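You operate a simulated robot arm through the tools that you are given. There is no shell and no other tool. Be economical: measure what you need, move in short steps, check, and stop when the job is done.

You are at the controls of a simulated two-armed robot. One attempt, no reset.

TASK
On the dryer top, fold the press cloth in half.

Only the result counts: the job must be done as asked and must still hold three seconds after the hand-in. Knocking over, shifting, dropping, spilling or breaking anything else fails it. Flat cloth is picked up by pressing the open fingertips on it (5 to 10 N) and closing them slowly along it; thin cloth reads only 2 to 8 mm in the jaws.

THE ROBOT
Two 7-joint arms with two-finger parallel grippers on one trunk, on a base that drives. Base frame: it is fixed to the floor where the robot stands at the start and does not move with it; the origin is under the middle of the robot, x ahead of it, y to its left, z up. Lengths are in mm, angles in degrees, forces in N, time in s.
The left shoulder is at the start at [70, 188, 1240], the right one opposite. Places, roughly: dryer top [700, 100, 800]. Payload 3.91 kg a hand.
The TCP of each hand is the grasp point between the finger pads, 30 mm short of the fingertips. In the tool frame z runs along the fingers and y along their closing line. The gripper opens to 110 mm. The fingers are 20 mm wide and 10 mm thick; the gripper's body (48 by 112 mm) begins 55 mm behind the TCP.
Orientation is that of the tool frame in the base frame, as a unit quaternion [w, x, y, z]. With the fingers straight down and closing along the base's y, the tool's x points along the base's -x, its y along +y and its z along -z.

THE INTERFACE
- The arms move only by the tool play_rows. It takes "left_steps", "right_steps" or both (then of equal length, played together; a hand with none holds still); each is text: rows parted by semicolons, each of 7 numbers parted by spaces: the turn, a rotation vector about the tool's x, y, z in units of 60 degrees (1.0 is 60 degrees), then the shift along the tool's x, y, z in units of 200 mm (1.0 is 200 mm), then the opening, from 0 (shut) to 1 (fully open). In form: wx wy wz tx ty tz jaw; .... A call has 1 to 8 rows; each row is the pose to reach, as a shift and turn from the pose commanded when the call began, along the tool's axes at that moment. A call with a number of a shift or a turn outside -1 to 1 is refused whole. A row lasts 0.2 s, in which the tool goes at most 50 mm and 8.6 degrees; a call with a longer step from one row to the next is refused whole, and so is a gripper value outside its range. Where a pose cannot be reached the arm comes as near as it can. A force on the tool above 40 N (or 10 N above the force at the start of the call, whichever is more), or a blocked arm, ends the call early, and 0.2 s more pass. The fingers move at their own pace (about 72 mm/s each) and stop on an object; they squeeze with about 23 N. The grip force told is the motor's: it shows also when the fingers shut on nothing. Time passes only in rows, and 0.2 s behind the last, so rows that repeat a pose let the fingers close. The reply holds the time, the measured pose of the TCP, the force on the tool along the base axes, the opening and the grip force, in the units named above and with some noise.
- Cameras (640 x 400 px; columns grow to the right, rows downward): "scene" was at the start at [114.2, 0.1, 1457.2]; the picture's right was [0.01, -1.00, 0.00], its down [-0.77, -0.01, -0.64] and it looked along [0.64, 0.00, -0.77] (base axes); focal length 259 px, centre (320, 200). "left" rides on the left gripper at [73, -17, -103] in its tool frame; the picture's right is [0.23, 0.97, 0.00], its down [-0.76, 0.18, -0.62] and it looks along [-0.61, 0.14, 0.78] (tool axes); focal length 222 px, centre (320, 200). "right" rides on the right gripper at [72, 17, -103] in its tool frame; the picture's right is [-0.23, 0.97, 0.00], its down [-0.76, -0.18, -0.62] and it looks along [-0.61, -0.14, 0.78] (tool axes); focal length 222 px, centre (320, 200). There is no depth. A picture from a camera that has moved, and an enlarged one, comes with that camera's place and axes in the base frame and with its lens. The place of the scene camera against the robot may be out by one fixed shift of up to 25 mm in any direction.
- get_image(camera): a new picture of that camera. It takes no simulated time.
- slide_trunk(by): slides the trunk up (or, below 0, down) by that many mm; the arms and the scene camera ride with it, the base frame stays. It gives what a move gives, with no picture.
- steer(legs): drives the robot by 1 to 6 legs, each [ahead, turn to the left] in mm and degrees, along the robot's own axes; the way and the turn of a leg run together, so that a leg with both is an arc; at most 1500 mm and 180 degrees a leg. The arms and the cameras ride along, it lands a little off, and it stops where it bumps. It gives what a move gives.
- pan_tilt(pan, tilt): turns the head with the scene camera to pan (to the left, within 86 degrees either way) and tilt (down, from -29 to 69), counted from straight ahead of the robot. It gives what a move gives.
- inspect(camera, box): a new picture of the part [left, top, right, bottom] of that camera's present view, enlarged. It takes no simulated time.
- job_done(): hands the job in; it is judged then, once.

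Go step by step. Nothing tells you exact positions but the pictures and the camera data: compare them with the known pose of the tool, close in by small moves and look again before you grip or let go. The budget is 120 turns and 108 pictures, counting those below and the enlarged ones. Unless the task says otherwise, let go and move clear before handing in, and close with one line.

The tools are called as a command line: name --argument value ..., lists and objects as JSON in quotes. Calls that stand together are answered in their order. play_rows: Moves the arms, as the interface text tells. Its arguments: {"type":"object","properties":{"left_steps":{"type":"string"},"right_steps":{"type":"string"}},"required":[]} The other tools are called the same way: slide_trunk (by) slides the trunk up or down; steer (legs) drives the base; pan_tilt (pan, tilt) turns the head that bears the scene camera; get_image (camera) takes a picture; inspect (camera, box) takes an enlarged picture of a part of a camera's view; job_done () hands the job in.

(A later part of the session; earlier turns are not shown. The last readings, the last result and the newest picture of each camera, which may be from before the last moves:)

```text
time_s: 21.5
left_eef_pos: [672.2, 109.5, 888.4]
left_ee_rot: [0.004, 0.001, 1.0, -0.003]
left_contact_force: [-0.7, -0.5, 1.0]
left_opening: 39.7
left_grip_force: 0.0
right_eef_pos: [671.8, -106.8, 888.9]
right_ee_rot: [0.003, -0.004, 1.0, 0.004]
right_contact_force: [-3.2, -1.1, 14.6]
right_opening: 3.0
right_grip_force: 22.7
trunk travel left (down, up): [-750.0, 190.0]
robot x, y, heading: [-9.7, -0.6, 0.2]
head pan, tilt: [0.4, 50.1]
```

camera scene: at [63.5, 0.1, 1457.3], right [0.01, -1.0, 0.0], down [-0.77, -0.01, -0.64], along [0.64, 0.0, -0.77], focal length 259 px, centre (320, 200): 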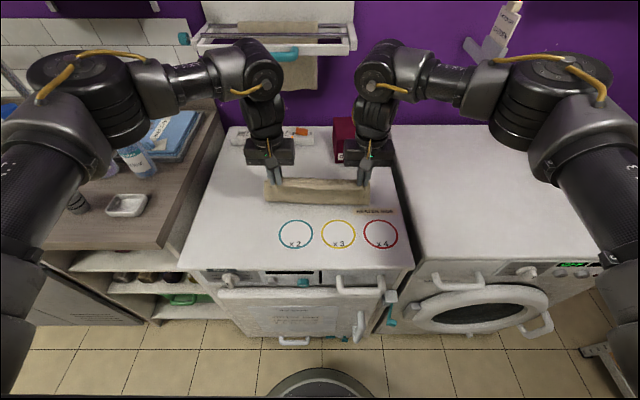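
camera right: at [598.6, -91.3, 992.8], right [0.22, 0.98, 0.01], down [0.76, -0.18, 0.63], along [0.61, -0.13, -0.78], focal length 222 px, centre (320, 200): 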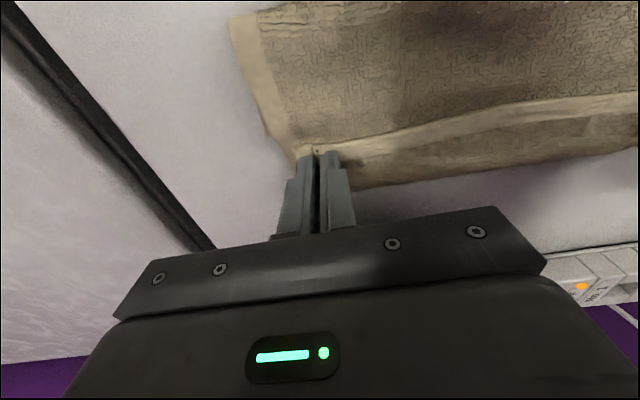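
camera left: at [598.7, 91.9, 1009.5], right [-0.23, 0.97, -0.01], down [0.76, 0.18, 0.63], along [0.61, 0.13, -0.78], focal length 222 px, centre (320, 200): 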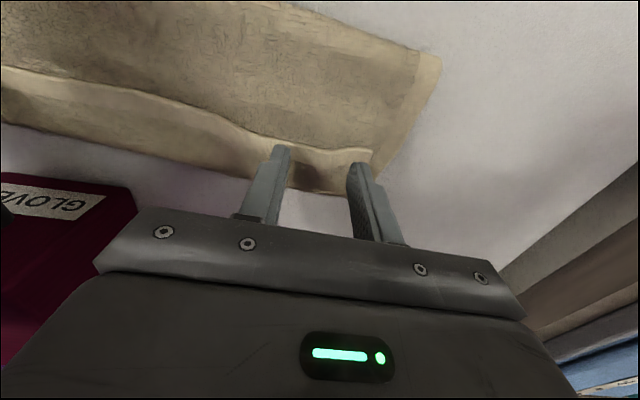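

play_rows --left_steps "0 0 0 0 0 .003 .34;0 0 0 0 0 .003 .3;0 0 0 0 0 .002 .25;0 0 0 0 0 .001 .2;0 0 0 0 0 0 .14;0 0 0 0 0 0 .07;0 0 0 0 0 0 0;0 0 0 0 0 0 0"

get_image --camera "left"

```text
time_s: 23.3
left_eef_pos: [672.0, 109.5, 887.6]
left_ee_rot: [0.002, 0.0, 1.0, -0.004]
left_contact_force: [0.3, -5.2, 1.5]
left_opening: 5.8
left_grip_force: 23.2
right_eef_pos: [670.5, -107.2, 889.8]
right_ee_rot: [0.004, -0.004, 1.0, 0.004]
right_contact_force: [-2.6, 3.6, 14.0]
right_opening: 3.4
right_grip_force: 22.9
trunk travel left (down, up): [-750.0, 190.0]
robot x, y, heading: [-9.7, -1.2, 0.0]
head pan, tilt: [0.4, 50.1]
```

```text
67 pictures are left
camera left: at [598.7, 91.2, 992.1], right [-0.23, 0.97, -0.01], down [0.76, 0.18, 0.63], along [0.61, 0.13, -0.78], focal length 222 px, centre (320, 200)
```

left: 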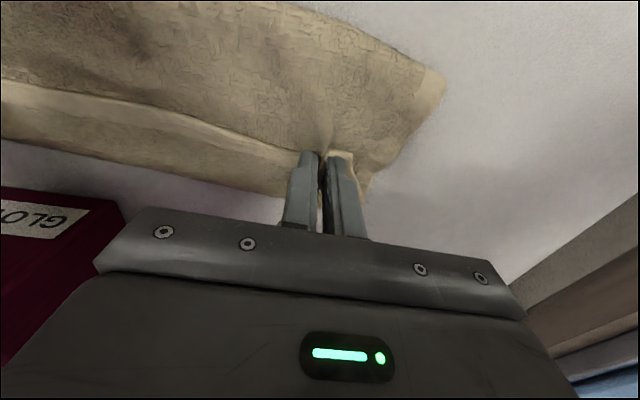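

A ridge in the middle layer suggests some of it is caught on the left. I'll re-open and retry 10 mm further onto the strip.

play_rows --left_steps "0 0 0 0 0 0 .15;0 0 0 0 0 0 .3;0 0 0 0 0 0 .36;0 0 0 0 0 -.05 .36;0 0 0 -.05 0 -.1 .36;0 0 0 -.05 0 -.1 .36"

inspect --camera "left" --box '[160, 60, 480, 260]'

```text
time_s: 24.7
left_eef_pos: [679.0, 108.3, 908.4]
left_ee_rot: [0.003, 0.0, 1.0, -0.005]
left_contact_force: [-0.8, 0.1, -0.4]
left_opening: 39.6
left_grip_force: 0.1
left hand out of reach, approached as far as the arm can: row 5
right_eef_pos: [672.2, -106.4, 890.4]
right_ee_rot: [0.003, -0.003, 1.0, 0.003]
right_contact_force: [-4.1, 0.5, 15.0]
right_opening: 3.3
right_grip_force: 23.0
trunk travel left (down, up): [-750.0, 190.0]
robot x, y, heading: [-9.6, 1.2, 0.1]
head pan, tilt: [0.4, 50.1]
```

```text
2.00 times, centred on (320, 160) of left
camera zoom: at [606.4, 90.8, 1011.9], right [-0.23, 0.97, -0.01], down [0.76, 0.18, 0.63], along [0.61, 0.13, -0.78], focal length 444 px, centre (320, 280)
```

zoom: 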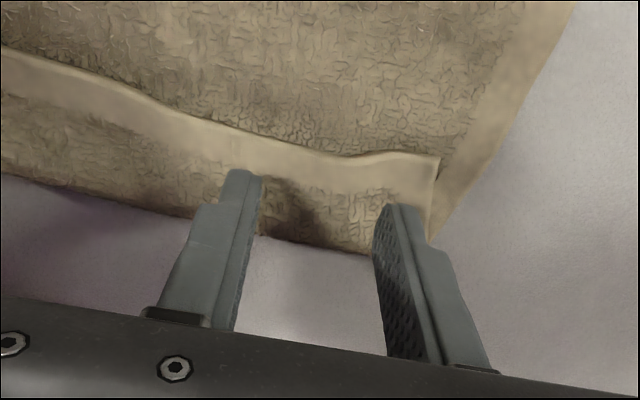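

play_rows --left_steps "0 0 0 0 0 .05 .36;0 0 0 .01 0 .09 .36;0 0 0 .01 0 .1 .36;0 0 0 .01 0 .1 .36"

```text
time_s: 25.7
left_eef_pos: [675.7, 107.8, 889.7]
left_ee_rot: [0.003, 0.0, 1.0, -0.003]
left_contact_force: [-0.3, 0.3, 0.6]
left_opening: 39.8
left_grip_force: 0.1
left hand out of reach, approached as far as the arm can: row 1, 2, 3, 4
right_eef_pos: [671.9, -106.1, 890.6]
right_ee_rot: [0.004, -0.003, 1.0, 0.005]
right_contact_force: [-2.5, 0.0, 14.8]
right_opening: 3.5
right_grip_force: 23.3
trunk travel left (down, up): [-750.0, 190.0]
robot x, y, heading: [-12.9, 0.8, -0.2]
head pan, tilt: [0.4, 50.1]
```

play_rows --left_steps "0 0 0 .005 0 .006 .33;0 0 0 .005 0 .006 .29;0 0 0 .005 0 .006 .25;0 0 0 .005 0 .005 .2;0 0 0 .005 0 .003 .14;0 0 0 .005 0 .001 .07;0 0 0 .005 0 0 0;0 0 0 .005 0 0 0"

inspect --camera "left" --box '[160, 60, 480, 260]'

```text
time_s: 27.5
left_eef_pos: [676.8, 107.7, 888.9]
left_ee_rot: [0.003, 0.001, 1.0, -0.003]
left_contact_force: [-0.7, -4.3, 0.6]
left_opening: 7.3
left_grip_force: 23.0
right_eef_pos: [672.3, -106.3, 889.9]
right_ee_rot: [0.003, -0.003, 1.0, 0.005]
right_contact_force: [-2.5, 2.8, 13.6]
right_opening: 3.4
right_grip_force: 23.1
trunk travel left (down, up): [-750.0, 190.0]
robot x, y, heading: [-6.2, -0.6, -0.1]
head pan, tilt: [0.4, 50.1]
```

```text
2.00 times, centred on (320, 160) of left
camera zoom: at [602.8, 89.9, 992.2], right [-0.23, 0.97, -0.01], down [0.76, 0.18, 0.63], along [0.61, 0.13, -0.78], focal length 444 px, centre (320, 280)
```

zoom: 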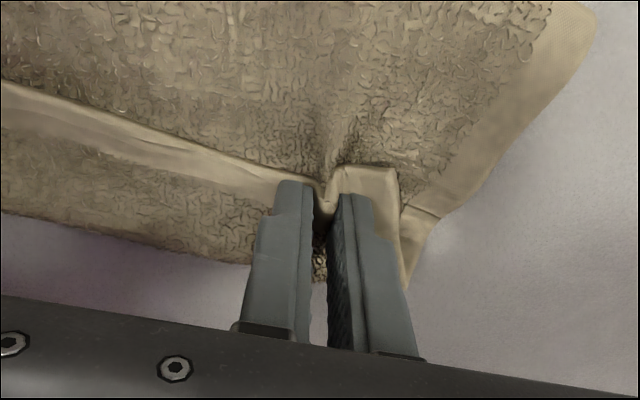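

The left caught both layers again. I'll release it, raise it clear, and peel from the right side, which holds a single layer.

play_rows --left_steps "0 0 0 0 0 0 .2;0 0 0 0 0 0 .36;0 0 0 0 0 0 .36;0 0 0 0 0 -.1 .36;0 0 0 0 .1 -.3 .36;0 0 0 0 .2 -.5 .36" --right_steps "0 0 0 0 0 0 0;0 0 0 0 0 0 0;0 0 0 0 0 0 0;0 0 0 0 0 -.1 0;0 0 0 .05 0 -.22 0;0 0 0 .15 0 -.35 0"

get_image --camera "left"

get_image --camera "right"

inspect --camera "scene" --box '[240, 130, 400, 230]'

```text
time_s: 28.9
left_eef_pos: [675.5, 147.3, 986.9]
left_ee_rot: [0.002, 0.001, 1.0, -0.003]
left_contact_force: [-0.7, 0.5, 0.2]
left_opening: 39.4
left_grip_force: 0.0
right_eef_pos: [641.5, -109.8, 958.5]
right_ee_rot: [0.003, -0.003, 1.0, 0.004]
right_contact_force: [0.0, -0.1, 0.1]
right_opening: 2.9
right_grip_force: 22.6
trunk travel left (down, up): [-750.0, 190.0]
robot x, y, heading: [-12.0, -0.1, 0.2]
head pan, tilt: [0.4, 50.1]
```

```text
64 pictures are left
camera left: at [602.8, 128.9, 1090.4], right [-0.23, 0.97, -0.01], down [0.76, 0.18, 0.62], along [0.61, 0.14, -0.78], focal length 222 px, centre (320, 200)
```

left: 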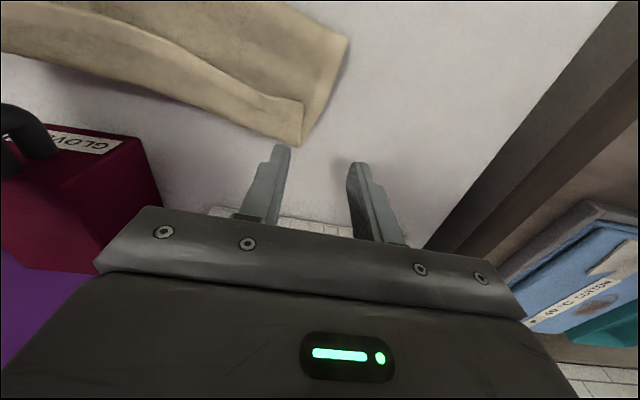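

```text
63 pictures are left
camera right: at [569.5, -93.7, 1060.4], right [0.22, 0.98, 0.01], down [0.76, -0.18, 0.63], along [0.61, -0.13, -0.78], focal length 222 px, centre (320, 200)
```

right: 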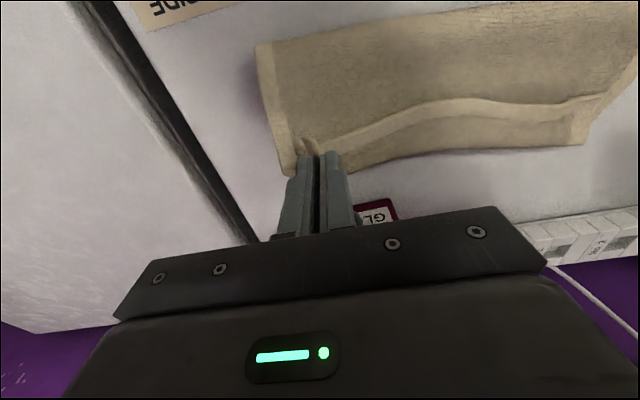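

```text
4.00 times, centred on (320, 180) of scene
camera zoom: at [101.6, -1.6, 1457.2], right [0.01, -1.0, 0.0], down [-0.77, 0.0, -0.64], along [0.64, 0.01, -0.77], focal length 1034 px, centre (320, 280)
```

zoom: 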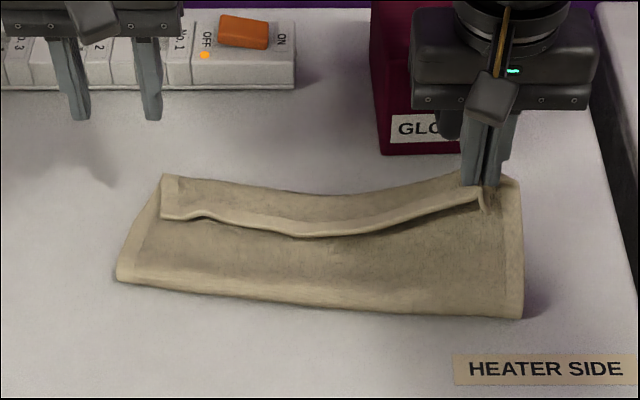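

Peeling works: the crease is rolling back on the right. Continuing a bit higher and further back.

play_rows --right_steps "0 0 0 .08 .02 -.1 0;0 0 0 .18 .04 -.18 0;0 0 0 .28 .06 -.22 0;0 0 0 .28 .06 -.22 0"

get_image --camera "left"

inspect --camera "scene" --box '[240, 130, 400, 230]'

```text
time_s: 29.9
left_eef_pos: [676.6, 147.8, 985.5]
left_ee_rot: [0.001, 0.001, 1.0, -0.003]
left_contact_force: [-0.3, 0.6, 0.2]
left_opening: 39.4
left_grip_force: 0.0
right_eef_pos: [586.2, -96.4, 1001.1]
right_ee_rot: [0.003, -0.004, 1.0, 0.004]
right_contact_force: [-0.1, 0.3, -0.1]
right_opening: 3.1
right_grip_force: 23.2
trunk travel left (down, up): [-750.0, 190.0]
robot x, y, heading: [-10.4, -0.9, 0.1]
head pan, tilt: [0.4, 50.1]
```

```text
61 pictures are left
camera left: at [603.9, 130.2, 1089.6], right [-0.23, 0.97, -0.01], down [0.76, 0.18, 0.62], along [0.61, 0.14, -0.78], focal length 222 px, centre (320, 200)
```

left: 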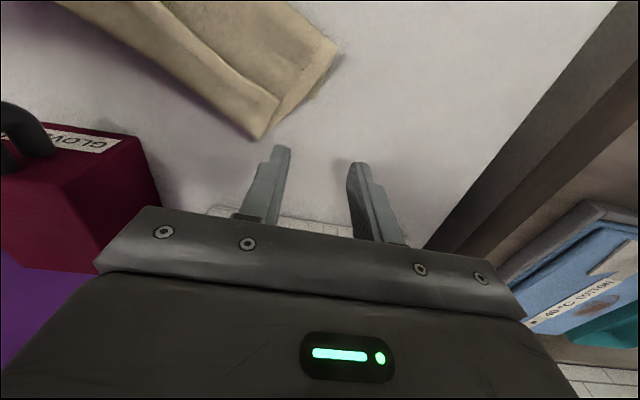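

```text
4.00 times, centred on (320, 180) of scene
camera zoom: at [102.9, 0.0, 1457.2], right [0.01, -1.0, 0.0], down [-0.77, -0.01, -0.64], along [0.64, 0.0, -0.77], focal length 1034 px, centre (320, 280)
```

zoom: 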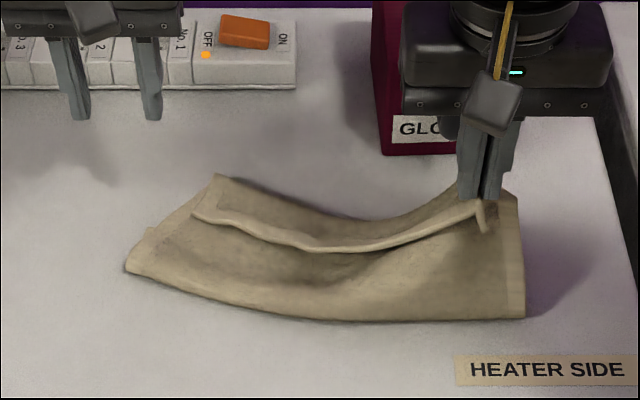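

I'll carry the right corner back toward its original place to unfold that side, then deal with the left.

play_rows --right_steps "0 0 0 .12 0 0 0;0 0 0 .25 0 .02 0;0 0 0 .36 -.01 .08 0;0 0 0 .46 -.02 .17 0;0 0 0 .54 -.03 .28 0;0 0 0 .54 -.03 .28 0"

inspect --camera "scene" --box '[240, 130, 400, 230]'

get_image --camera "left"

```text
time_s: 31.3
left_eef_pos: [676.6, 147.3, 987.0]
left_ee_rot: [0.001, 0.0, 1.0, -0.004]
left_contact_force: [-0.4, -0.2, -0.1]
left_opening: 39.4
left_grip_force: 0.1
right_eef_pos: [488.3, -104.4, 943.4]
right_ee_rot: [0.001, -0.005, 1.0, 0.006]
right_contact_force: [0.0, 0.4, 0.3]
right_opening: 3.0
right_grip_force: 22.8
right hand out of reach, approached as far as the arm can: row 5, 6
trunk travel left (down, up): [-750.0, 190.0]
robot x, y, heading: [-13.3, 0.3, -0.1]
head pan, tilt: [0.4, 50.1]
```

```text
4.00 times, centred on (320, 180) of scene
camera zoom: at [102.5, 0.3, 1457.2], right [0.01, -1.0, 0.0], down [-0.77, -0.01, -0.64], along [0.64, 0.0, -0.77], focal length 1034 px, centre (320, 280)
```

zoom: 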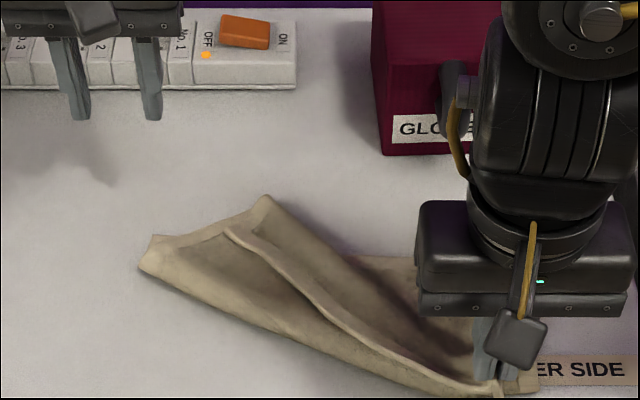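

```text
58 pictures are left
camera left: at [603.7, 130.3, 1089.8], right [-0.23, 0.97, -0.01], down [0.76, 0.18, 0.62], along [0.61, 0.14, -0.78], focal length 222 px, centre (320, 200)
```

left: 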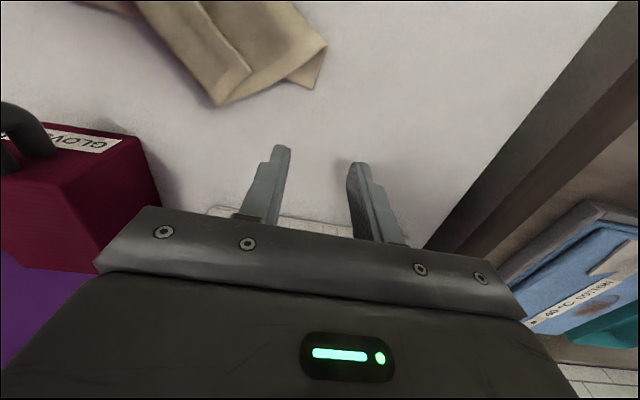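

The right side is unfolding, but the left corner is still turned. I'll back the base up 45 mm, then bring the left hand to the turned corner.

steer --legs '[[-45, 0]]'

inspect --camera "scene" --box '[220, 140, 420, 270]'

get_image --camera "left"

```text
time_s: 32.2
left_eef_pos: [637.1, 146.8, 982.4]
left_ee_rot: [-0.002, 0.001, 1.0, -0.003]
left_contact_force: [0.7, -0.2, -0.5]
left_opening: 39.6
left_grip_force: 0.1
right_eef_pos: [448.7, -106.8, 939.7]
right_ee_rot: [-0.003, -0.005, 1.0, 0.005]
right_contact_force: [0.0, 0.0, 0.0]
right_opening: 3.1
right_grip_force: 22.5
trunk travel left (down, up): [-750.0, 190.0]
robot x, y, heading: [-57.3, 2.7, 0.1]
head pan, tilt: [0.4, 50.1]
```

```text
3.08 times, centred on (320, 205) of scene
camera zoom: at [66.9, -1.3, 1456.7], right [0.01, -1.0, 0.0], down [-0.77, -0.01, -0.64], along [0.64, 0.01, -0.77], focal length 796 px, centre (320, 185)
```

zoom: 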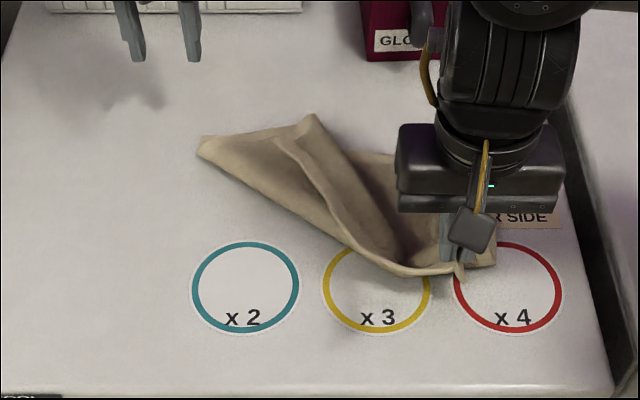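

```text
56 pictures are left
camera left: at [565.7, 128.1, 1086.0], right [-0.22, 0.97, -0.01], down [0.76, 0.18, 0.62], along [0.6, 0.14, -0.78], focal length 222 px, centre (320, 200)
```

left: 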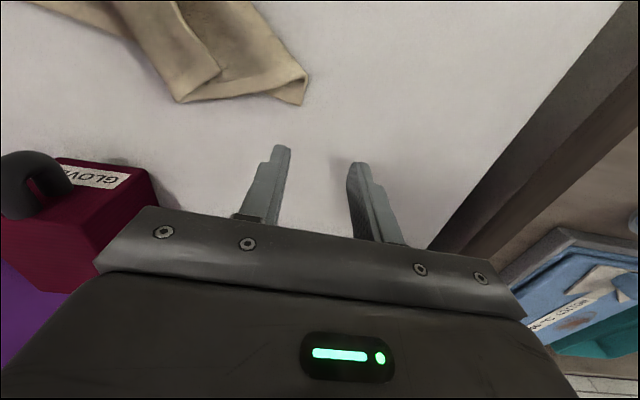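

I'll pull the hem taut with the right hand (up, back and outward) so the left turned strip peels over.

play_rows --right_steps "0 0 0 .03 -.06 -.1 0;0 0 0 .06 -.13 -.2 0;0 0 0 .09 -.22 -.26 0;0 0 0 .11 -.33 -.28 0;0 0 0 .11 -.33 -.28 0"

inspect --camera "scene" --box '[220, 140, 420, 270]'

```text
time_s: 33.4
left_eef_pos: [631.9, 147.6, 986.3]
left_ee_rot: [0.002, 0.003, 1.0, -0.003]
left_contact_force: [0.0, -0.3, -0.1]
left_opening: 39.8
left_grip_force: 0.1
right_eef_pos: [431.3, -177.1, 997.0]
right_ee_rot: [0.0, -0.006, 1.0, 0.004]
right_contact_force: [0.6, 0.0, 0.2]
right_opening: 3.3
right_grip_force: 23.2
right hand out of reach, approached as far as the arm can: row 1, 2, 3, 4, 5
trunk travel left (down, up): [-750.0, 190.0]
robot x, y, heading: [-54.2, -2.5, 0.3]
head pan, tilt: [0.4, 50.1]
```

```text
3.08 times, centred on (320, 205) of scene
camera zoom: at [58.7, 0.8, 1457.1], right [0.01, -1.0, 0.0], down [-0.77, -0.01, -0.64], along [0.64, 0.01, -0.77], focal length 796 px, centre (320, 185)
```

zoom: 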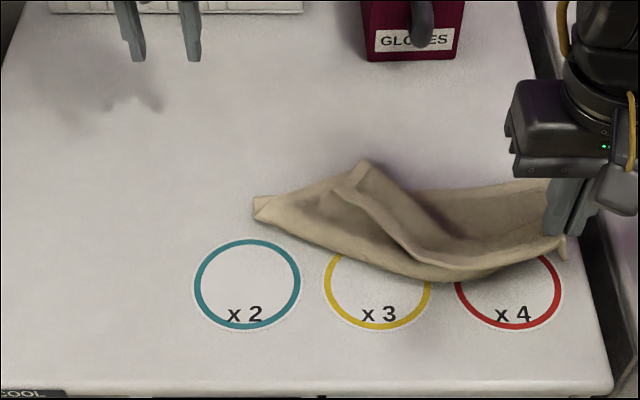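

Pulling just slides the cloth. I'll lift the right corner high so gravity straightens the turned strip.

play_rows --right_steps "0 0 0 -.05 .1 -.2 0;0 0 0 -.1 .2 -.4 0;0 0 0 -.15 .3 -.6 0;0 0 0 -.2 .35 -.8 0;0 0 0 -.25 .4 -1 0;0 0 0 -.25 .4 -1 0"

inspect --camera "scene" --box '[200, 100, 440, 260]'

get_image --camera "left"

```text
time_s: 34.8
left_eef_pos: [631.5, 145.8, 987.1]
left_ee_rot: [0.001, 0.002, 1.0, -0.003]
left_contact_force: [-0.9, -0.3, 0.1]
left_opening: 39.6
left_grip_force: 0.1
right_eef_pos: [480.2, -98.9, 1196.0]
right_ee_rot: [0.001, -0.005, 1.0, 0.006]
right_contact_force: [0.0, -0.6, 0.2]
right_opening: 3.2
right_grip_force: 23.1
trunk travel left (down, up): [-750.0, 190.0]
robot x, y, heading: [-60.2, 2.5, 0.1]
head pan, tilt: [0.4, 50.1]
```

```text
2.50 times, centred on (320, 180) of scene
camera zoom: at [58.9, -0.6, 1457.1], right [0.01, -1.0, 0.0], down [-0.77, -0.01, -0.64], along [0.64, 0.01, -0.77], focal length 646 px, centre (320, 250)
```

zoom: 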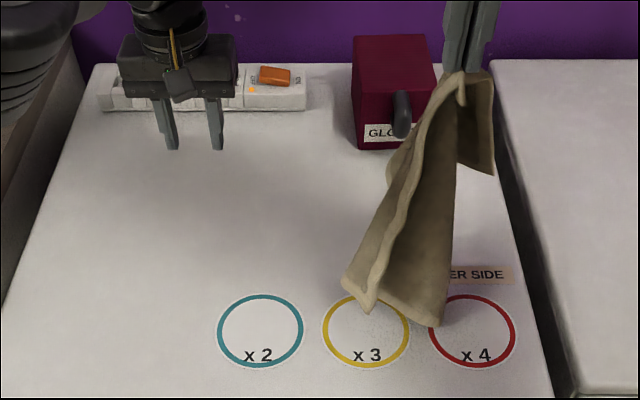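

```text
53 pictures are left
camera left: at [559.9, 128.6, 1089.2], right [-0.22, 0.97, -0.01], down [0.76, 0.18, 0.62], along [0.61, 0.13, -0.78], focal length 222 px, centre (320, 200)
```

left: 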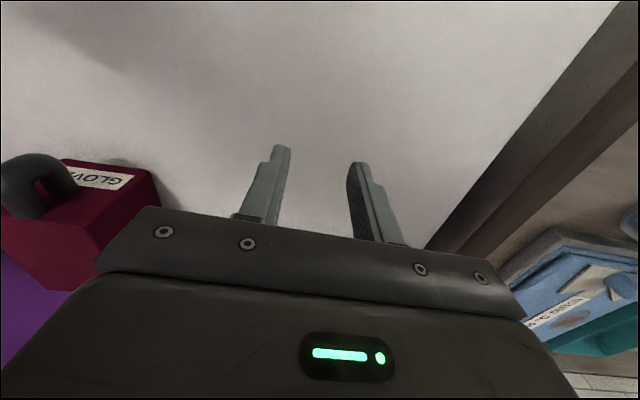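

Cloth hangs from the right hand. I'll move the left hand out of the way, then carry the cloth up and far-left so it can be laid back toward near-right.

play_rows --left_steps "0 0 0 .1 .05 -.1 .36;0 0 0 .25 .12 -.2 .36;0 0 0 .4 .2 -.3 .36;0 0 0 .5 .3 -.35 .36;0 0 0 .6 .4 -.4 .36;0 0 0 .6 .45 -.4 .36;0 0 0 .6 .45 -.4 .36;0 0 0 .6 .45 -.4 .36" --right_steps "0 0 0 0 0 -.05 0;0 0 0 0 .05 -.1 0;0 0 0 -.1 .15 -.15 0;0 0 0 -.2 .27 -.15 0;0 0 0 -.3 .4 -.15 0;0 0 0 -.4 .53 -.15 0;0 0 0 -.5 .65 -.15 0;0 0 0 -.6 .75 -.15 0"

get_image --camera "scene"

```text
time_s: 36.6
left_eef_pos: [512.3, 240.0, 1065.8]
left_ee_rot: [0.001, 0.001, 1.0, -0.005]
left_contact_force: [0.6, -0.8, -0.6]
left_opening: 39.6
left_grip_force: 0.1
right_eef_pos: [561.7, 22.3, 1214.4]
right_ee_rot: [-0.003, 0.009, 1.0, 0.013]
right_contact_force: [-0.4, 0.1, -0.4]
right_opening: 3.1
right_grip_force: 23.2
right hand out of reach, approached as far as the arm can: row 6, 7, 8
trunk travel left (down, up): [-750.0, 190.0]
robot x, y, heading: [-55.4, 0.6, 0.0]
head pan, tilt: [0.4, 50.1]
```

```text
52 pictures are left
camera scene: at [57.9, 2.3, 1457.2], right [0.01, -1.0, 0.0], down [-0.77, -0.01, -0.64], along [0.64, 0.0, -0.77], focal length 259 px, centre (320, 200)
```

scene: 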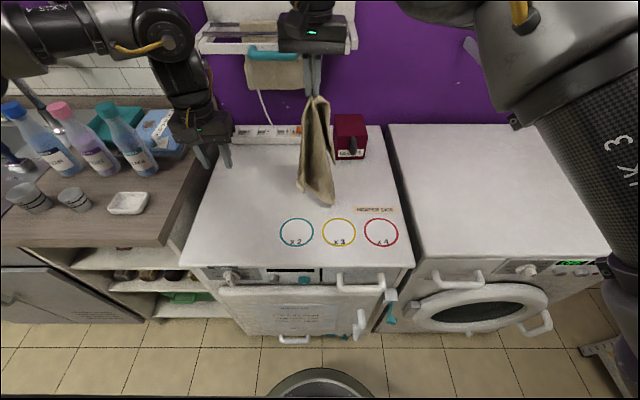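

Now lowering while still moving far-left so the free corner lands there.

play_rows --right_steps "0 0 0 0 .05 .12 0;0 0 0 -.1 .12 .25 0;0 0 0 -.2 .2 .38 0;0 0 0 -.3 .25 .5 0;0 0 0 -.35 .3 .62 0;0 0 0 -.4 .35 .7 0;0 0 0 -.4 .35 .7 0"

get_image --camera "scene"

```text
time_s: 38.2
left_eef_pos: [512.5, 238.8, 1066.4]
left_ee_rot: [0.002, 0.002, 1.0, -0.003]
left_contact_force: [0.0, -0.3, 0.2]
left_opening: 39.6
left_grip_force: 0.1
right_eef_pos: [580.0, 46.2, 1077.5]
right_ee_rot: [0.002, -0.005, 1.0, 0.006]
right_contact_force: [0.7, 0.9, -0.1]
right_opening: 3.1
right_grip_force: 23.1
right hand out of reach, approached as far as the arm can: row 2, 3, 4, 5, 6, 7
trunk travel left (down, up): [-750.0, 190.0]
robot x, y, heading: [-57.1, 1.4, 0.2]
head pan, tilt: [0.4, 50.1]
```

```text
51 pictures are left
camera scene: at [58.1, 0.6, 1457.2], right [0.01, -1.0, 0.0], down [-0.77, -0.01, -0.64], along [0.64, 0.01, -0.77], focal length 259 px, centre (320, 200)
```

scene: 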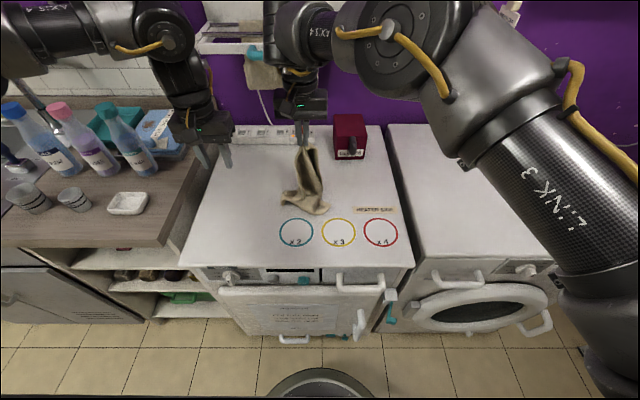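

inspect --camera "scene" --box '[260, 130, 360, 230]'

get_image --camera "left"

```text
4.00 times, centred on (310, 180) of scene
camera zoom: at [58.1, 0.6, 1457.2], right [0.01, -1.0, 0.0], down [-0.77, -0.01, -0.64], along [0.64, 0.01, -0.77], focal length 1034 px, centre (360, 280)
```

zoom: 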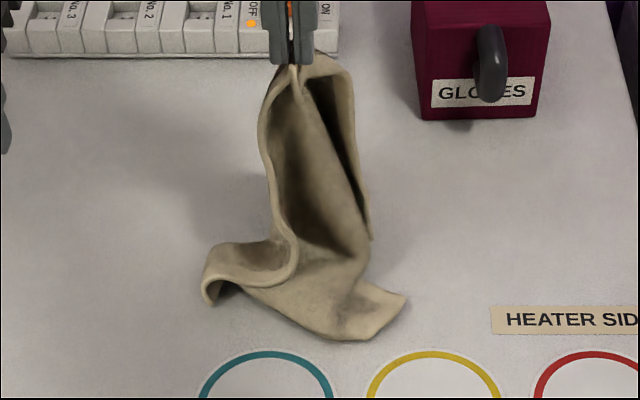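

```text
49 pictures are left
camera left: at [439.3, 220.5, 1168.9], right [-0.22, 0.97, -0.01], down [0.76, 0.18, 0.62], along [0.61, 0.13, -0.78], focal length 222 px, centre (320, 200)
```

left: 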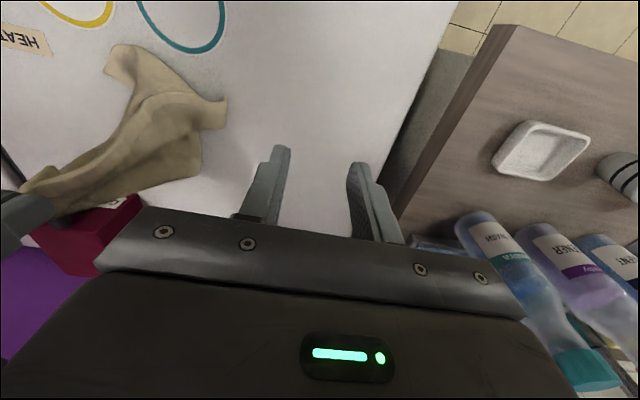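

The near-left corner lies as a single raised flap at about (562,112). I'll move the right hand away to −y and lower it, so the left can reach that flap.

play_rows --right_steps "0 0 0 0 -.12 .04 0;0 0 0 0 -.24 .09 0;0 0 0 0 -.36 .15 0;0 0 0 0 -.48 .22 0;0 0 0 0 -.6 .3 0;0 0 0 0 -.6 .3 0"

inspect --camera "scene" --box '[240, 130, 400, 230]'

get_image --camera "left"

```text
time_s: 39.6
left_eef_pos: [511.8, 238.9, 1066.9]
left_ee_rot: [0.002, 0.002, 1.0, -0.004]
left_contact_force: [0.0, 0.5, -0.6]
left_opening: 39.8
left_grip_force: 0.1
right_eef_pos: [579.8, -72.7, 1016.5]
right_ee_rot: [0.001, -0.005, 1.0, 0.005]
right_contact_force: [0.3, 0.2, -0.2]
right_opening: 3.2
right_grip_force: 22.9
trunk travel left (down, up): [-750.0, 190.0]
robot x, y, heading: [-53.5, -1.3, -0.0]
head pan, tilt: [0.4, 50.1]
```

```text
4.00 times, centred on (320, 180) of scene
camera zoom: at [57.7, 1.5, 1457.3], right [0.01, -1.0, 0.0], down [-0.77, -0.01, -0.64], along [0.64, 0.0, -0.77], focal length 1034 px, centre (320, 280)
```

zoom: 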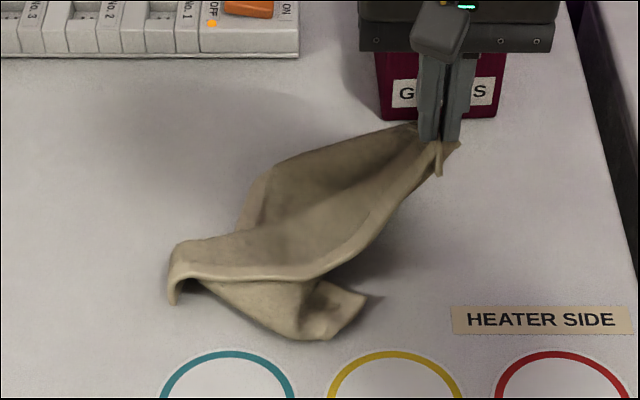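

```text
47 pictures are left
camera left: at [439.0, 221.3, 1168.9], right [-0.22, 0.97, -0.01], down [0.76, 0.18, 0.62], along [0.61, 0.13, -0.78], focal length 222 px, centre (320, 200)
```

left: 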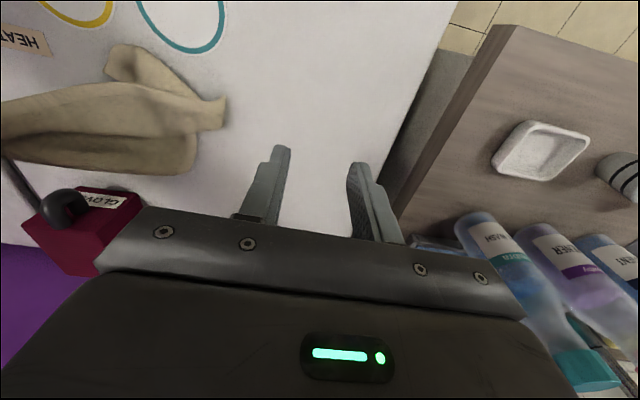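

The hem now runs cleanly from the right grip to the near-left corner at about (555,110). Bringing the left hand above it.

play_rows --left_steps "0 0 0 -.05 -.12 .1 .36;0 0 0 -.1 -.24 .2 .36;0 0 0 -.15 -.37 .3 .36;0 0 0 -.2 -.5 .4 .36;0 0 0 -.245 -.62 .5 .36;0 0 0 -.245 -.735 .6 .36;0 0 0 -.245 -.735 .685 .36;0 0 0 -.245 -.735 .685 .36"

get_image --camera "left"

inspect --camera "scene" --box '[240, 130, 400, 230]'

```text
time_s: 41.4
left_eef_pos: [560.6, 89.7, 929.7]
left_ee_rot: [0.002, 0.001, 1.0, -0.004]
left_contact_force: [0.3, -0.2, -0.6]
left_opening: 39.6
left_grip_force: 0.1
right_eef_pos: [580.7, -72.0, 1016.2]
right_ee_rot: [0.001, -0.005, 1.0, 0.005]
right_contact_force: [0.1, 0.6, 0.5]
right_opening: 3.1
right_grip_force: 23.1
trunk travel left (down, up): [-750.0, 190.0]
robot x, y, heading: [-54.8, -2.2, -0.1]
head pan, tilt: [0.4, 50.1]
```

```text
46 pictures are left
camera left: at [488.0, 72.4, 1032.5], right [-0.22, 0.97, -0.01], down [0.76, 0.18, 0.62], along [0.61, 0.13, -0.78], focal length 222 px, centre (320, 200)
```

left: 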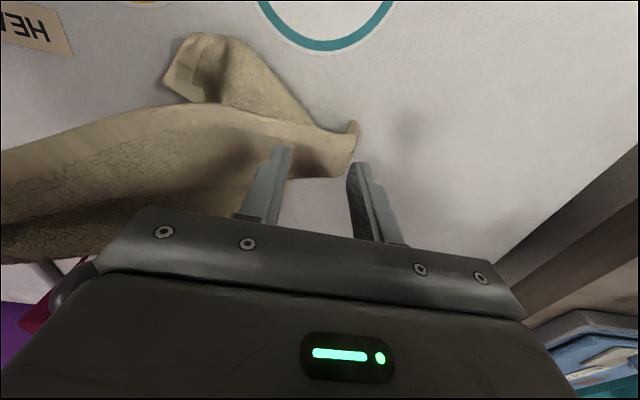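

```text
4.00 times, centred on (320, 180) of scene
camera zoom: at [57.9, 0.2, 1457.2], right [0.01, -1.0, 0.0], down [-0.77, -0.01, -0.64], along [0.64, 0.01, -0.77], focal length 1034 px, centre (320, 280)
```

zoom: 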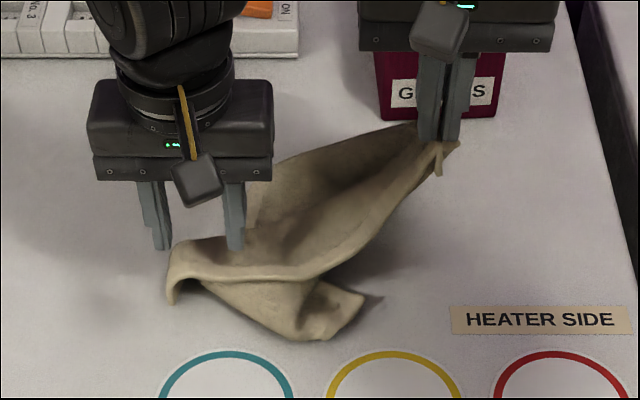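

Corner confirmed at about (547,110). Shifting 5 mm nearer and descending gently.

play_rows --left_steps "0 0 0 .025 0 .08 .36;0 0 0 .025 0 .16 .36;0 0 0 .025 0 .2 .36;0 0 0 .025 0 .225 .36;0 0 0 .025 0 .225 .36"

inspect --camera "left" --box '[160, 60, 480, 260]'

```text
time_s: 42.6
left_eef_pos: [555.8, 89.4, 887.5]
left_ee_rot: [0.004, 0.002, 1.0, -0.004]
left_contact_force: [1.8, -0.7, 17.5]
left_opening: 39.6
left_grip_force: 0.1
right_eef_pos: [578.8, -70.9, 1016.3]
right_ee_rot: [0.002, -0.005, 1.0, 0.005]
right_contact_force: [-0.5, 1.1, -1.3]
right_opening: 3.0
right_grip_force: 22.9
trunk travel left (down, up): [-750.0, 190.0]
robot x, y, heading: [-59.4, 5.0, 0.0]
head pan, tilt: [0.4, 50.1]
```

```text
2.00 times, centred on (320, 160) of left
camera zoom: at [482.2, 71.5, 989.7], right [-0.22, 0.97, -0.01], down [0.76, 0.18, 0.63], along [0.61, 0.13, -0.78], focal length 444 px, centre (320, 280)
```

zoom: 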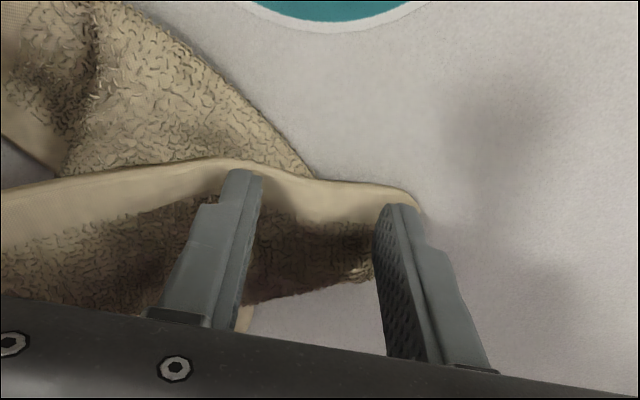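

Fingers straddle the hem corner. Closing slowly with slightly reduced force.

play_rows --left_steps "0 0 0 0 0 -.005 .33;0 0 0 0 0 -.005 .29;0 0 0 0 0 -.005 .24;0 0 0 0 0 -.005 .19;0 0 0 0 0 -.005 .13;0 0 0 0 0 -.005 .07;0 0 0 0 0 -.005 0;0 0 0 0 0 -.005 0"

inspect --camera "left" --box '[160, 60, 480, 260]'

```text
time_s: 44.4
left_eef_pos: [554.5, 88.1, 887.6]
left_ee_rot: [0.003, 0.002, 1.0, -0.005]
left_contact_force: [1.5, -10.5, 20.4]
left_opening: 7.9
left_grip_force: 23.1
right_eef_pos: [578.4, -72.4, 1016.8]
right_ee_rot: [0.002, -0.004, 1.0, 0.006]
right_contact_force: [-0.6, 7.6, -7.1]
right_opening: 3.1
right_grip_force: 22.6
trunk travel left (down, up): [-750.0, 190.0]
robot x, y, heading: [-55.3, -1.0, 0.2]
head pan, tilt: [0.4, 50.1]
```

```text
2.00 times, centred on (320, 160) of left
camera zoom: at [481.8, 70.7, 990.0], right [-0.22, 0.97, -0.01], down [0.76, 0.18, 0.63], along [0.61, 0.13, -0.78], focal length 444 px, centre (320, 280)
```

zoom: 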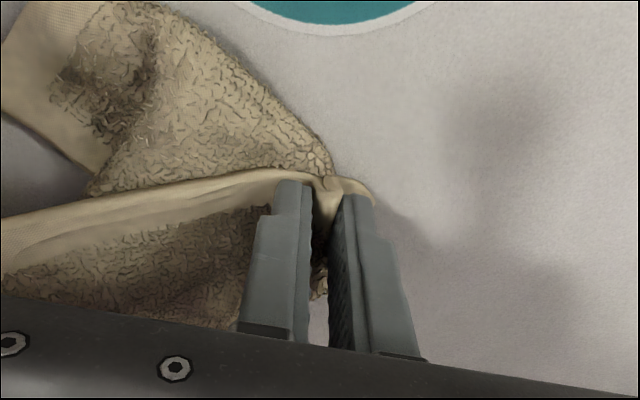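

Grip reads 7.9 mm, possibly two layers. I'll lift the left and see how the cloth hangs.

play_rows --left_steps "0 0 0 0 0 -.15 0;0 0 0 -.02 0 -.33 0;0 0 0 -.05 0 -.5 0;0 0 0 -.08 0.05 -.65 0;0 0 0 -.1 0.1 -.83 0;0 0 0 -.12 .15 -1 0;0 0 0 -.12 .15 -1 0" --right_steps "0 0 0 0 0 0 0;0 0 0 0 0 0 0;0 0 0 0 0 0 0;0 0 0 0 0 -.1 0;0 0 0 0 0 -.2 0;0 0 0 0 0 -.35 0;0 0 0 0 0 -.35 0"

get_image --camera "scene"

get_image --camera "left"

```text
time_s: 46.0
left_eef_pos: [579.8, 120.9, 1085.7]
left_ee_rot: [0.001, 0.002, 1.0, -0.003]
left_contact_force: [-0.2, -0.4, -0.5]
left_opening: 7.2
left_grip_force: 23.4
right_eef_pos: [581.9, -73.2, 1086.8]
right_ee_rot: [0.0, -0.004, 1.0, 0.005]
right_contact_force: [0.3, -0.5, 0.3]
right_opening: 2.8
right_grip_force: 22.3
trunk travel left (down, up): [-750.0, 190.0]
robot x, y, heading: [-56.9, -0.0, 0.1]
head pan, tilt: [0.4, 50.1]
```

```text
42 pictures are left
camera scene: at [59.3, 0.3, 1457.1], right [0.01, -1.0, 0.0], down [-0.77, -0.01, -0.64], along [0.64, 0.01, -0.77], focal length 259 px, centre (320, 200)
```

scene: 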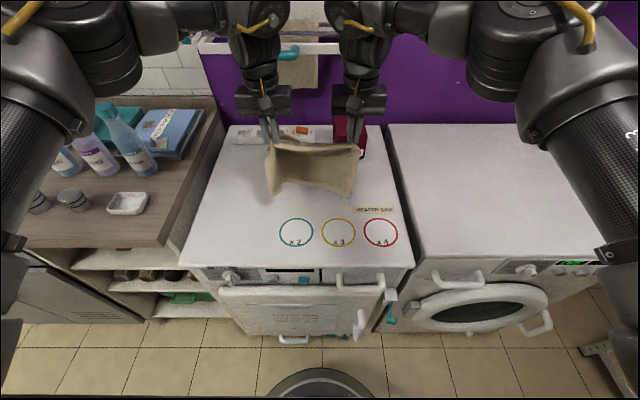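

```text
41 pictures are left
camera left: at [507.3, 103.0, 1188.0], right [-0.22, 0.97, -0.01], down [0.76, 0.18, 0.62], along [0.61, 0.13, -0.78], focal length 222 px, centre (320, 200)
```

left: 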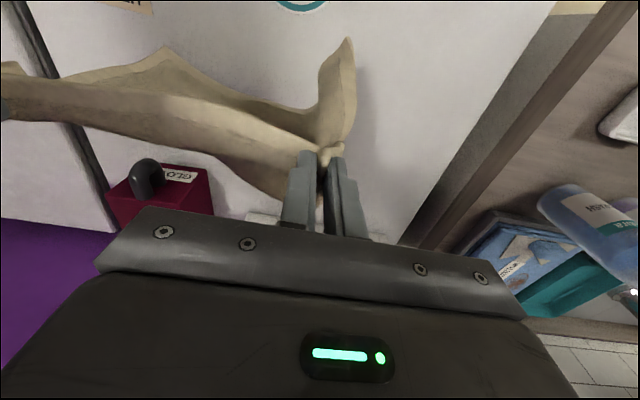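

Excellent: the cloth hangs between both hands. Zooming in to check the drape.

inspect --camera "scene" --box '[240, 100, 400, 200]'

```text
4.00 times, centred on (320, 150) of scene
camera zoom: at [59.3, 0.3, 1457.1], right [0.01, -1.0, 0.0], down [-0.77, -0.01, -0.64], along [0.64, 0.01, -0.77], focal length 1034 px, centre (320, 400)
```

zoom: 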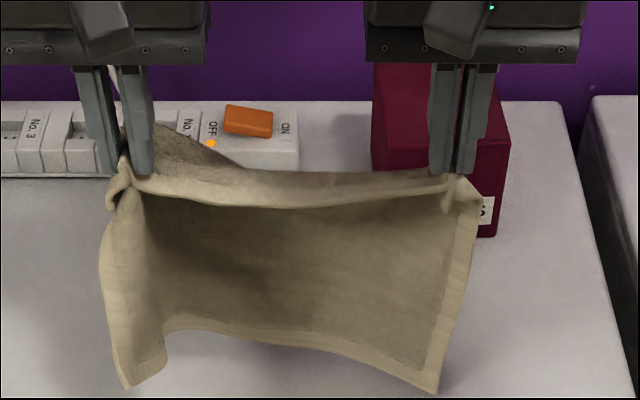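

The left side carries a small extra fold. I'll spread the hands slightly to take up slack, then check.

play_rows --left_steps "0 0 0 0 .05 0 0;0 0 0 0 .1 0 0;0 0 0 0 .14 0 0;0 0 0 0 .14 0 0" --right_steps "0 0 0 0 -.02 0 0;0 0 0 0 -.04 0 0;0 0 0 0 -.05 0 0;0 0 0 0 -.05 0 0"

inspect --camera "scene" --box '[240, 100, 400, 200]'

```text
time_s: 47.0
left_eef_pos: [578.5, 146.7, 1086.4]
left_ee_rot: [0.002, 0.002, 1.0, -0.006]
left_contact_force: [-1.0, -21.9, -0.2]
left_opening: 8.1
left_grip_force: 22.6
right_eef_pos: [579.5, -81.6, 1088.0]
right_ee_rot: [0.001, -0.006, 1.0, 0.006]
right_contact_force: [0.2, 21.1, 0.2]
right_opening: 4.9
right_grip_force: 23.0
trunk travel left (down, up): [-750.0, 190.0]
robot x, y, heading: [-52.1, 1.5, 0.1]
head pan, tilt: [0.4, 50.1]
```

```text
4.00 times, centred on (320, 150) of scene
camera zoom: at [58.1, 0.3, 1457.2], right [0.01, -1.0, 0.0], down [-0.77, -0.01, -0.64], along [0.64, 0.01, -0.77], focal length 1034 px, centre (320, 400)
```

zoom: 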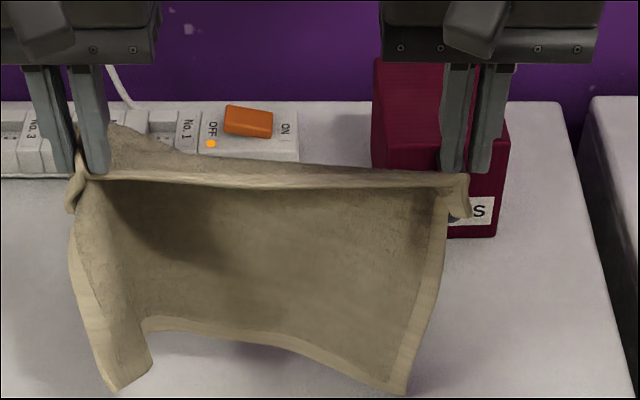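

Taut at 228 mm apart, matching the original corner spacing. I'll relax slightly, raise, and drive forward so I can lay the cloth flat again for a clean re-grip.

play_rows --left_steps "0 0 0 0 -.02 -.08 0;0 0 0 0 -.03 -.16 0;0 0 0 0 -.03 -.16 0" --right_steps "0 0 0 0 0 -.08 0;0 0 0 0 0 -.16 0;0 0 0 0 0 -.16 0"

steer --legs '[[60, 0]]'

inspect --camera "scene" --box '[240, 100, 400, 200]'

```text
time_s: 47.8
left_eef_pos: [580.8, 143.4, 1117.2]
left_ee_rot: [0.001, 0.001, 1.0, -0.004]
left_contact_force: [0.1, 0.1, 0.0]
left_opening: 6.9
left_grip_force: 22.4
right_eef_pos: [582.0, -84.8, 1118.1]
right_ee_rot: [0.0, -0.005, 1.0, 0.003]
right_contact_force: [0.9, -0.2, -0.1]
right_opening: 0.0
right_grip_force: 23.1
trunk travel left (down, up): [-750.0, 190.0]
robot x, y, heading: [-54.9, -0.3, -0.1]
head pan, tilt: [0.4, 50.1]
```

```text
time_s: 48.7
left_eef_pos: [638.8, 143.4, 1122.8]
left_ee_rot: [0.008, 0.002, 1.0, -0.005]
left_contact_force: [1.2, -0.3, -0.3]
left_opening: 7.2
left_grip_force: 22.9
right_eef_pos: [641.0, -82.9, 1125.4]
right_ee_rot: [0.007, -0.006, 1.0, 0.007]
right_contact_force: [0.3, -0.3, 0.7]
right_opening: 0.0
right_grip_force: 23.5
trunk travel left (down, up): [-750.0, 190.0]
robot x, y, heading: [5.3, -0.7, 0.0]
head pan, tilt: [0.4, 50.1]
```

```text
4.00 times, centred on (320, 150) of scene
camera zoom: at [134.8, 0.4, 1457.2], right [0.01, -1.0, 0.0], down [-0.77, -0.01, -0.63], along [0.63, 0.01, -0.77], focal length 1034 px, centre (320, 400)
```

zoom: 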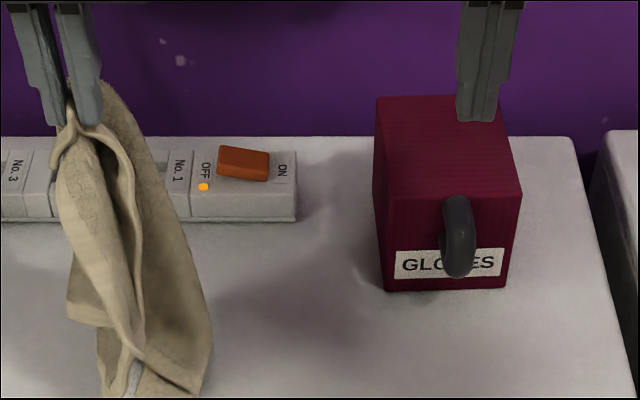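

The right slipped under the tension. Mirroring the trick that worked: move the right out, carry the left hand to −y, set the free corner down, then draw left so the hem runs out to the near-right corner.

play_rows --left_steps "0 0 0 0 0 0 0;0 0 0 .03 -.1 0 0;0 0 0 .06 -.25 0 0;0 0 0 .1 -.4 .02 0;0 0 0 .15 -.55 .06 0;0 0 0 .2 -.7 .1 0;0 0 0 .25 -.85 .15 0;0 0 0 .25 -.9 .2 0" --right_steps "0 0 0 .1 -.15 .05 .1;0 0 0 .2 -.3 .1 .2;0 0 0 .3 -.45 .15 .36;0 0 0 .4 -.6 .2 .36;0 0 0 .45 -.75 .25 .36;0 0 0 .5 -.8 .3 .36;0 0 0 .5 -.8 .3 .36;0 0 0 .5 -.8 .3 .36"

get_image --camera "scene"

```text
time_s: 50.5
left_eef_pos: [579.2, -38.4, 1090.0]
left_ee_rot: [0.013, 0.001, 1.0, -0.006]
left_contact_force: [0.2, 0.5, -0.8]
left_opening: 7.1
left_grip_force: 23.0
right_eef_pos: [534.4, -242.6, 1066.8]
right_ee_rot: [0.012, -0.004, 1.0, 0.007]
right_contact_force: [-0.2, -0.6, 0.0]
right_opening: 39.7
right_grip_force: 0.0
trunk travel left (down, up): [-750.0, 190.0]
robot x, y, heading: [3.9, -0.9, -0.2]
head pan, tilt: [0.4, 50.1]
```

```text
37 pictures are left
camera scene: at [121.0, -0.4, 1457.0], right [0.01, -1.0, 0.0], down [-0.77, -0.01, -0.64], along [0.64, 0.01, -0.77], focal length 259 px, centre (320, 200)
```

scene: 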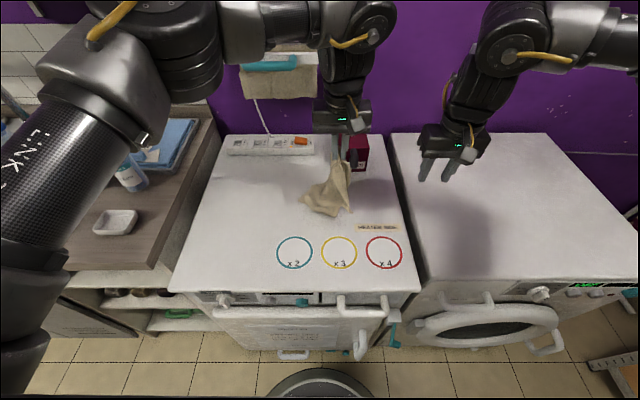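

Now draw the left hand back to +y, lowering to about 1015.

play_rows --left_steps "0 0 0 0 .1 .05 0;0 0 0 0 .22 .1 0;0 0 0 0 .34 .15 0;0 0 0 0 .46 .22 0;0 0 0 0 .58 .3 0;0 0 0 0 .66 .36 0;0 0 0 0 .66 .36 0"

inspect --camera "scene" --box '[240, 130, 400, 230]'

get_image --camera "right"

```text
time_s: 52.1
left_eef_pos: [581.1, 94.3, 1015.6]
left_ee_rot: [0.013, 0.003, 1.0, -0.005]
left_contact_force: [-0.3, -0.3, -0.6]
left_opening: 7.0
left_grip_force: 22.9
right_eef_pos: [531.3, -243.5, 1067.6]
right_ee_rot: [0.014, -0.005, 1.0, 0.008]
right_contact_force: [0.9, 0.4, -0.4]
right_opening: 39.7
right_grip_force: 0.0
trunk travel left (down, up): [-750.0, 190.0]
robot x, y, heading: [5.6, 1.8, -0.1]
head pan, tilt: [0.4, 50.1]
```

```text
4.00 times, centred on (320, 180) of scene
camera zoom: at [118.8, -0.5, 1457.2], right [0.01, -1.0, 0.0], down [-0.77, -0.01, -0.64], along [0.64, 0.01, -0.77], focal length 1034 px, centre (320, 280)
```

zoom: 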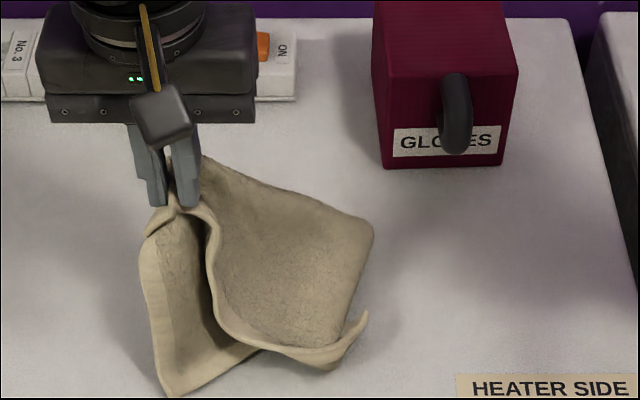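

```text
35 pictures are left
camera right: at [457.6, -228.4, 1168.4], right [0.22, 0.98, 0.02], down [0.75, -0.18, 0.64], along [0.63, -0.12, -0.77], focal length 222 px, centre (320, 200)
```

right: 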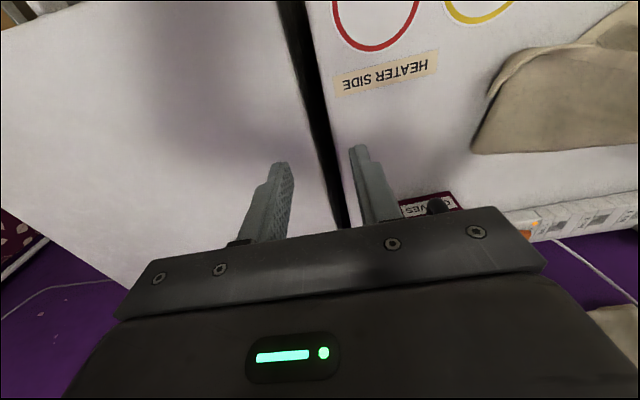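

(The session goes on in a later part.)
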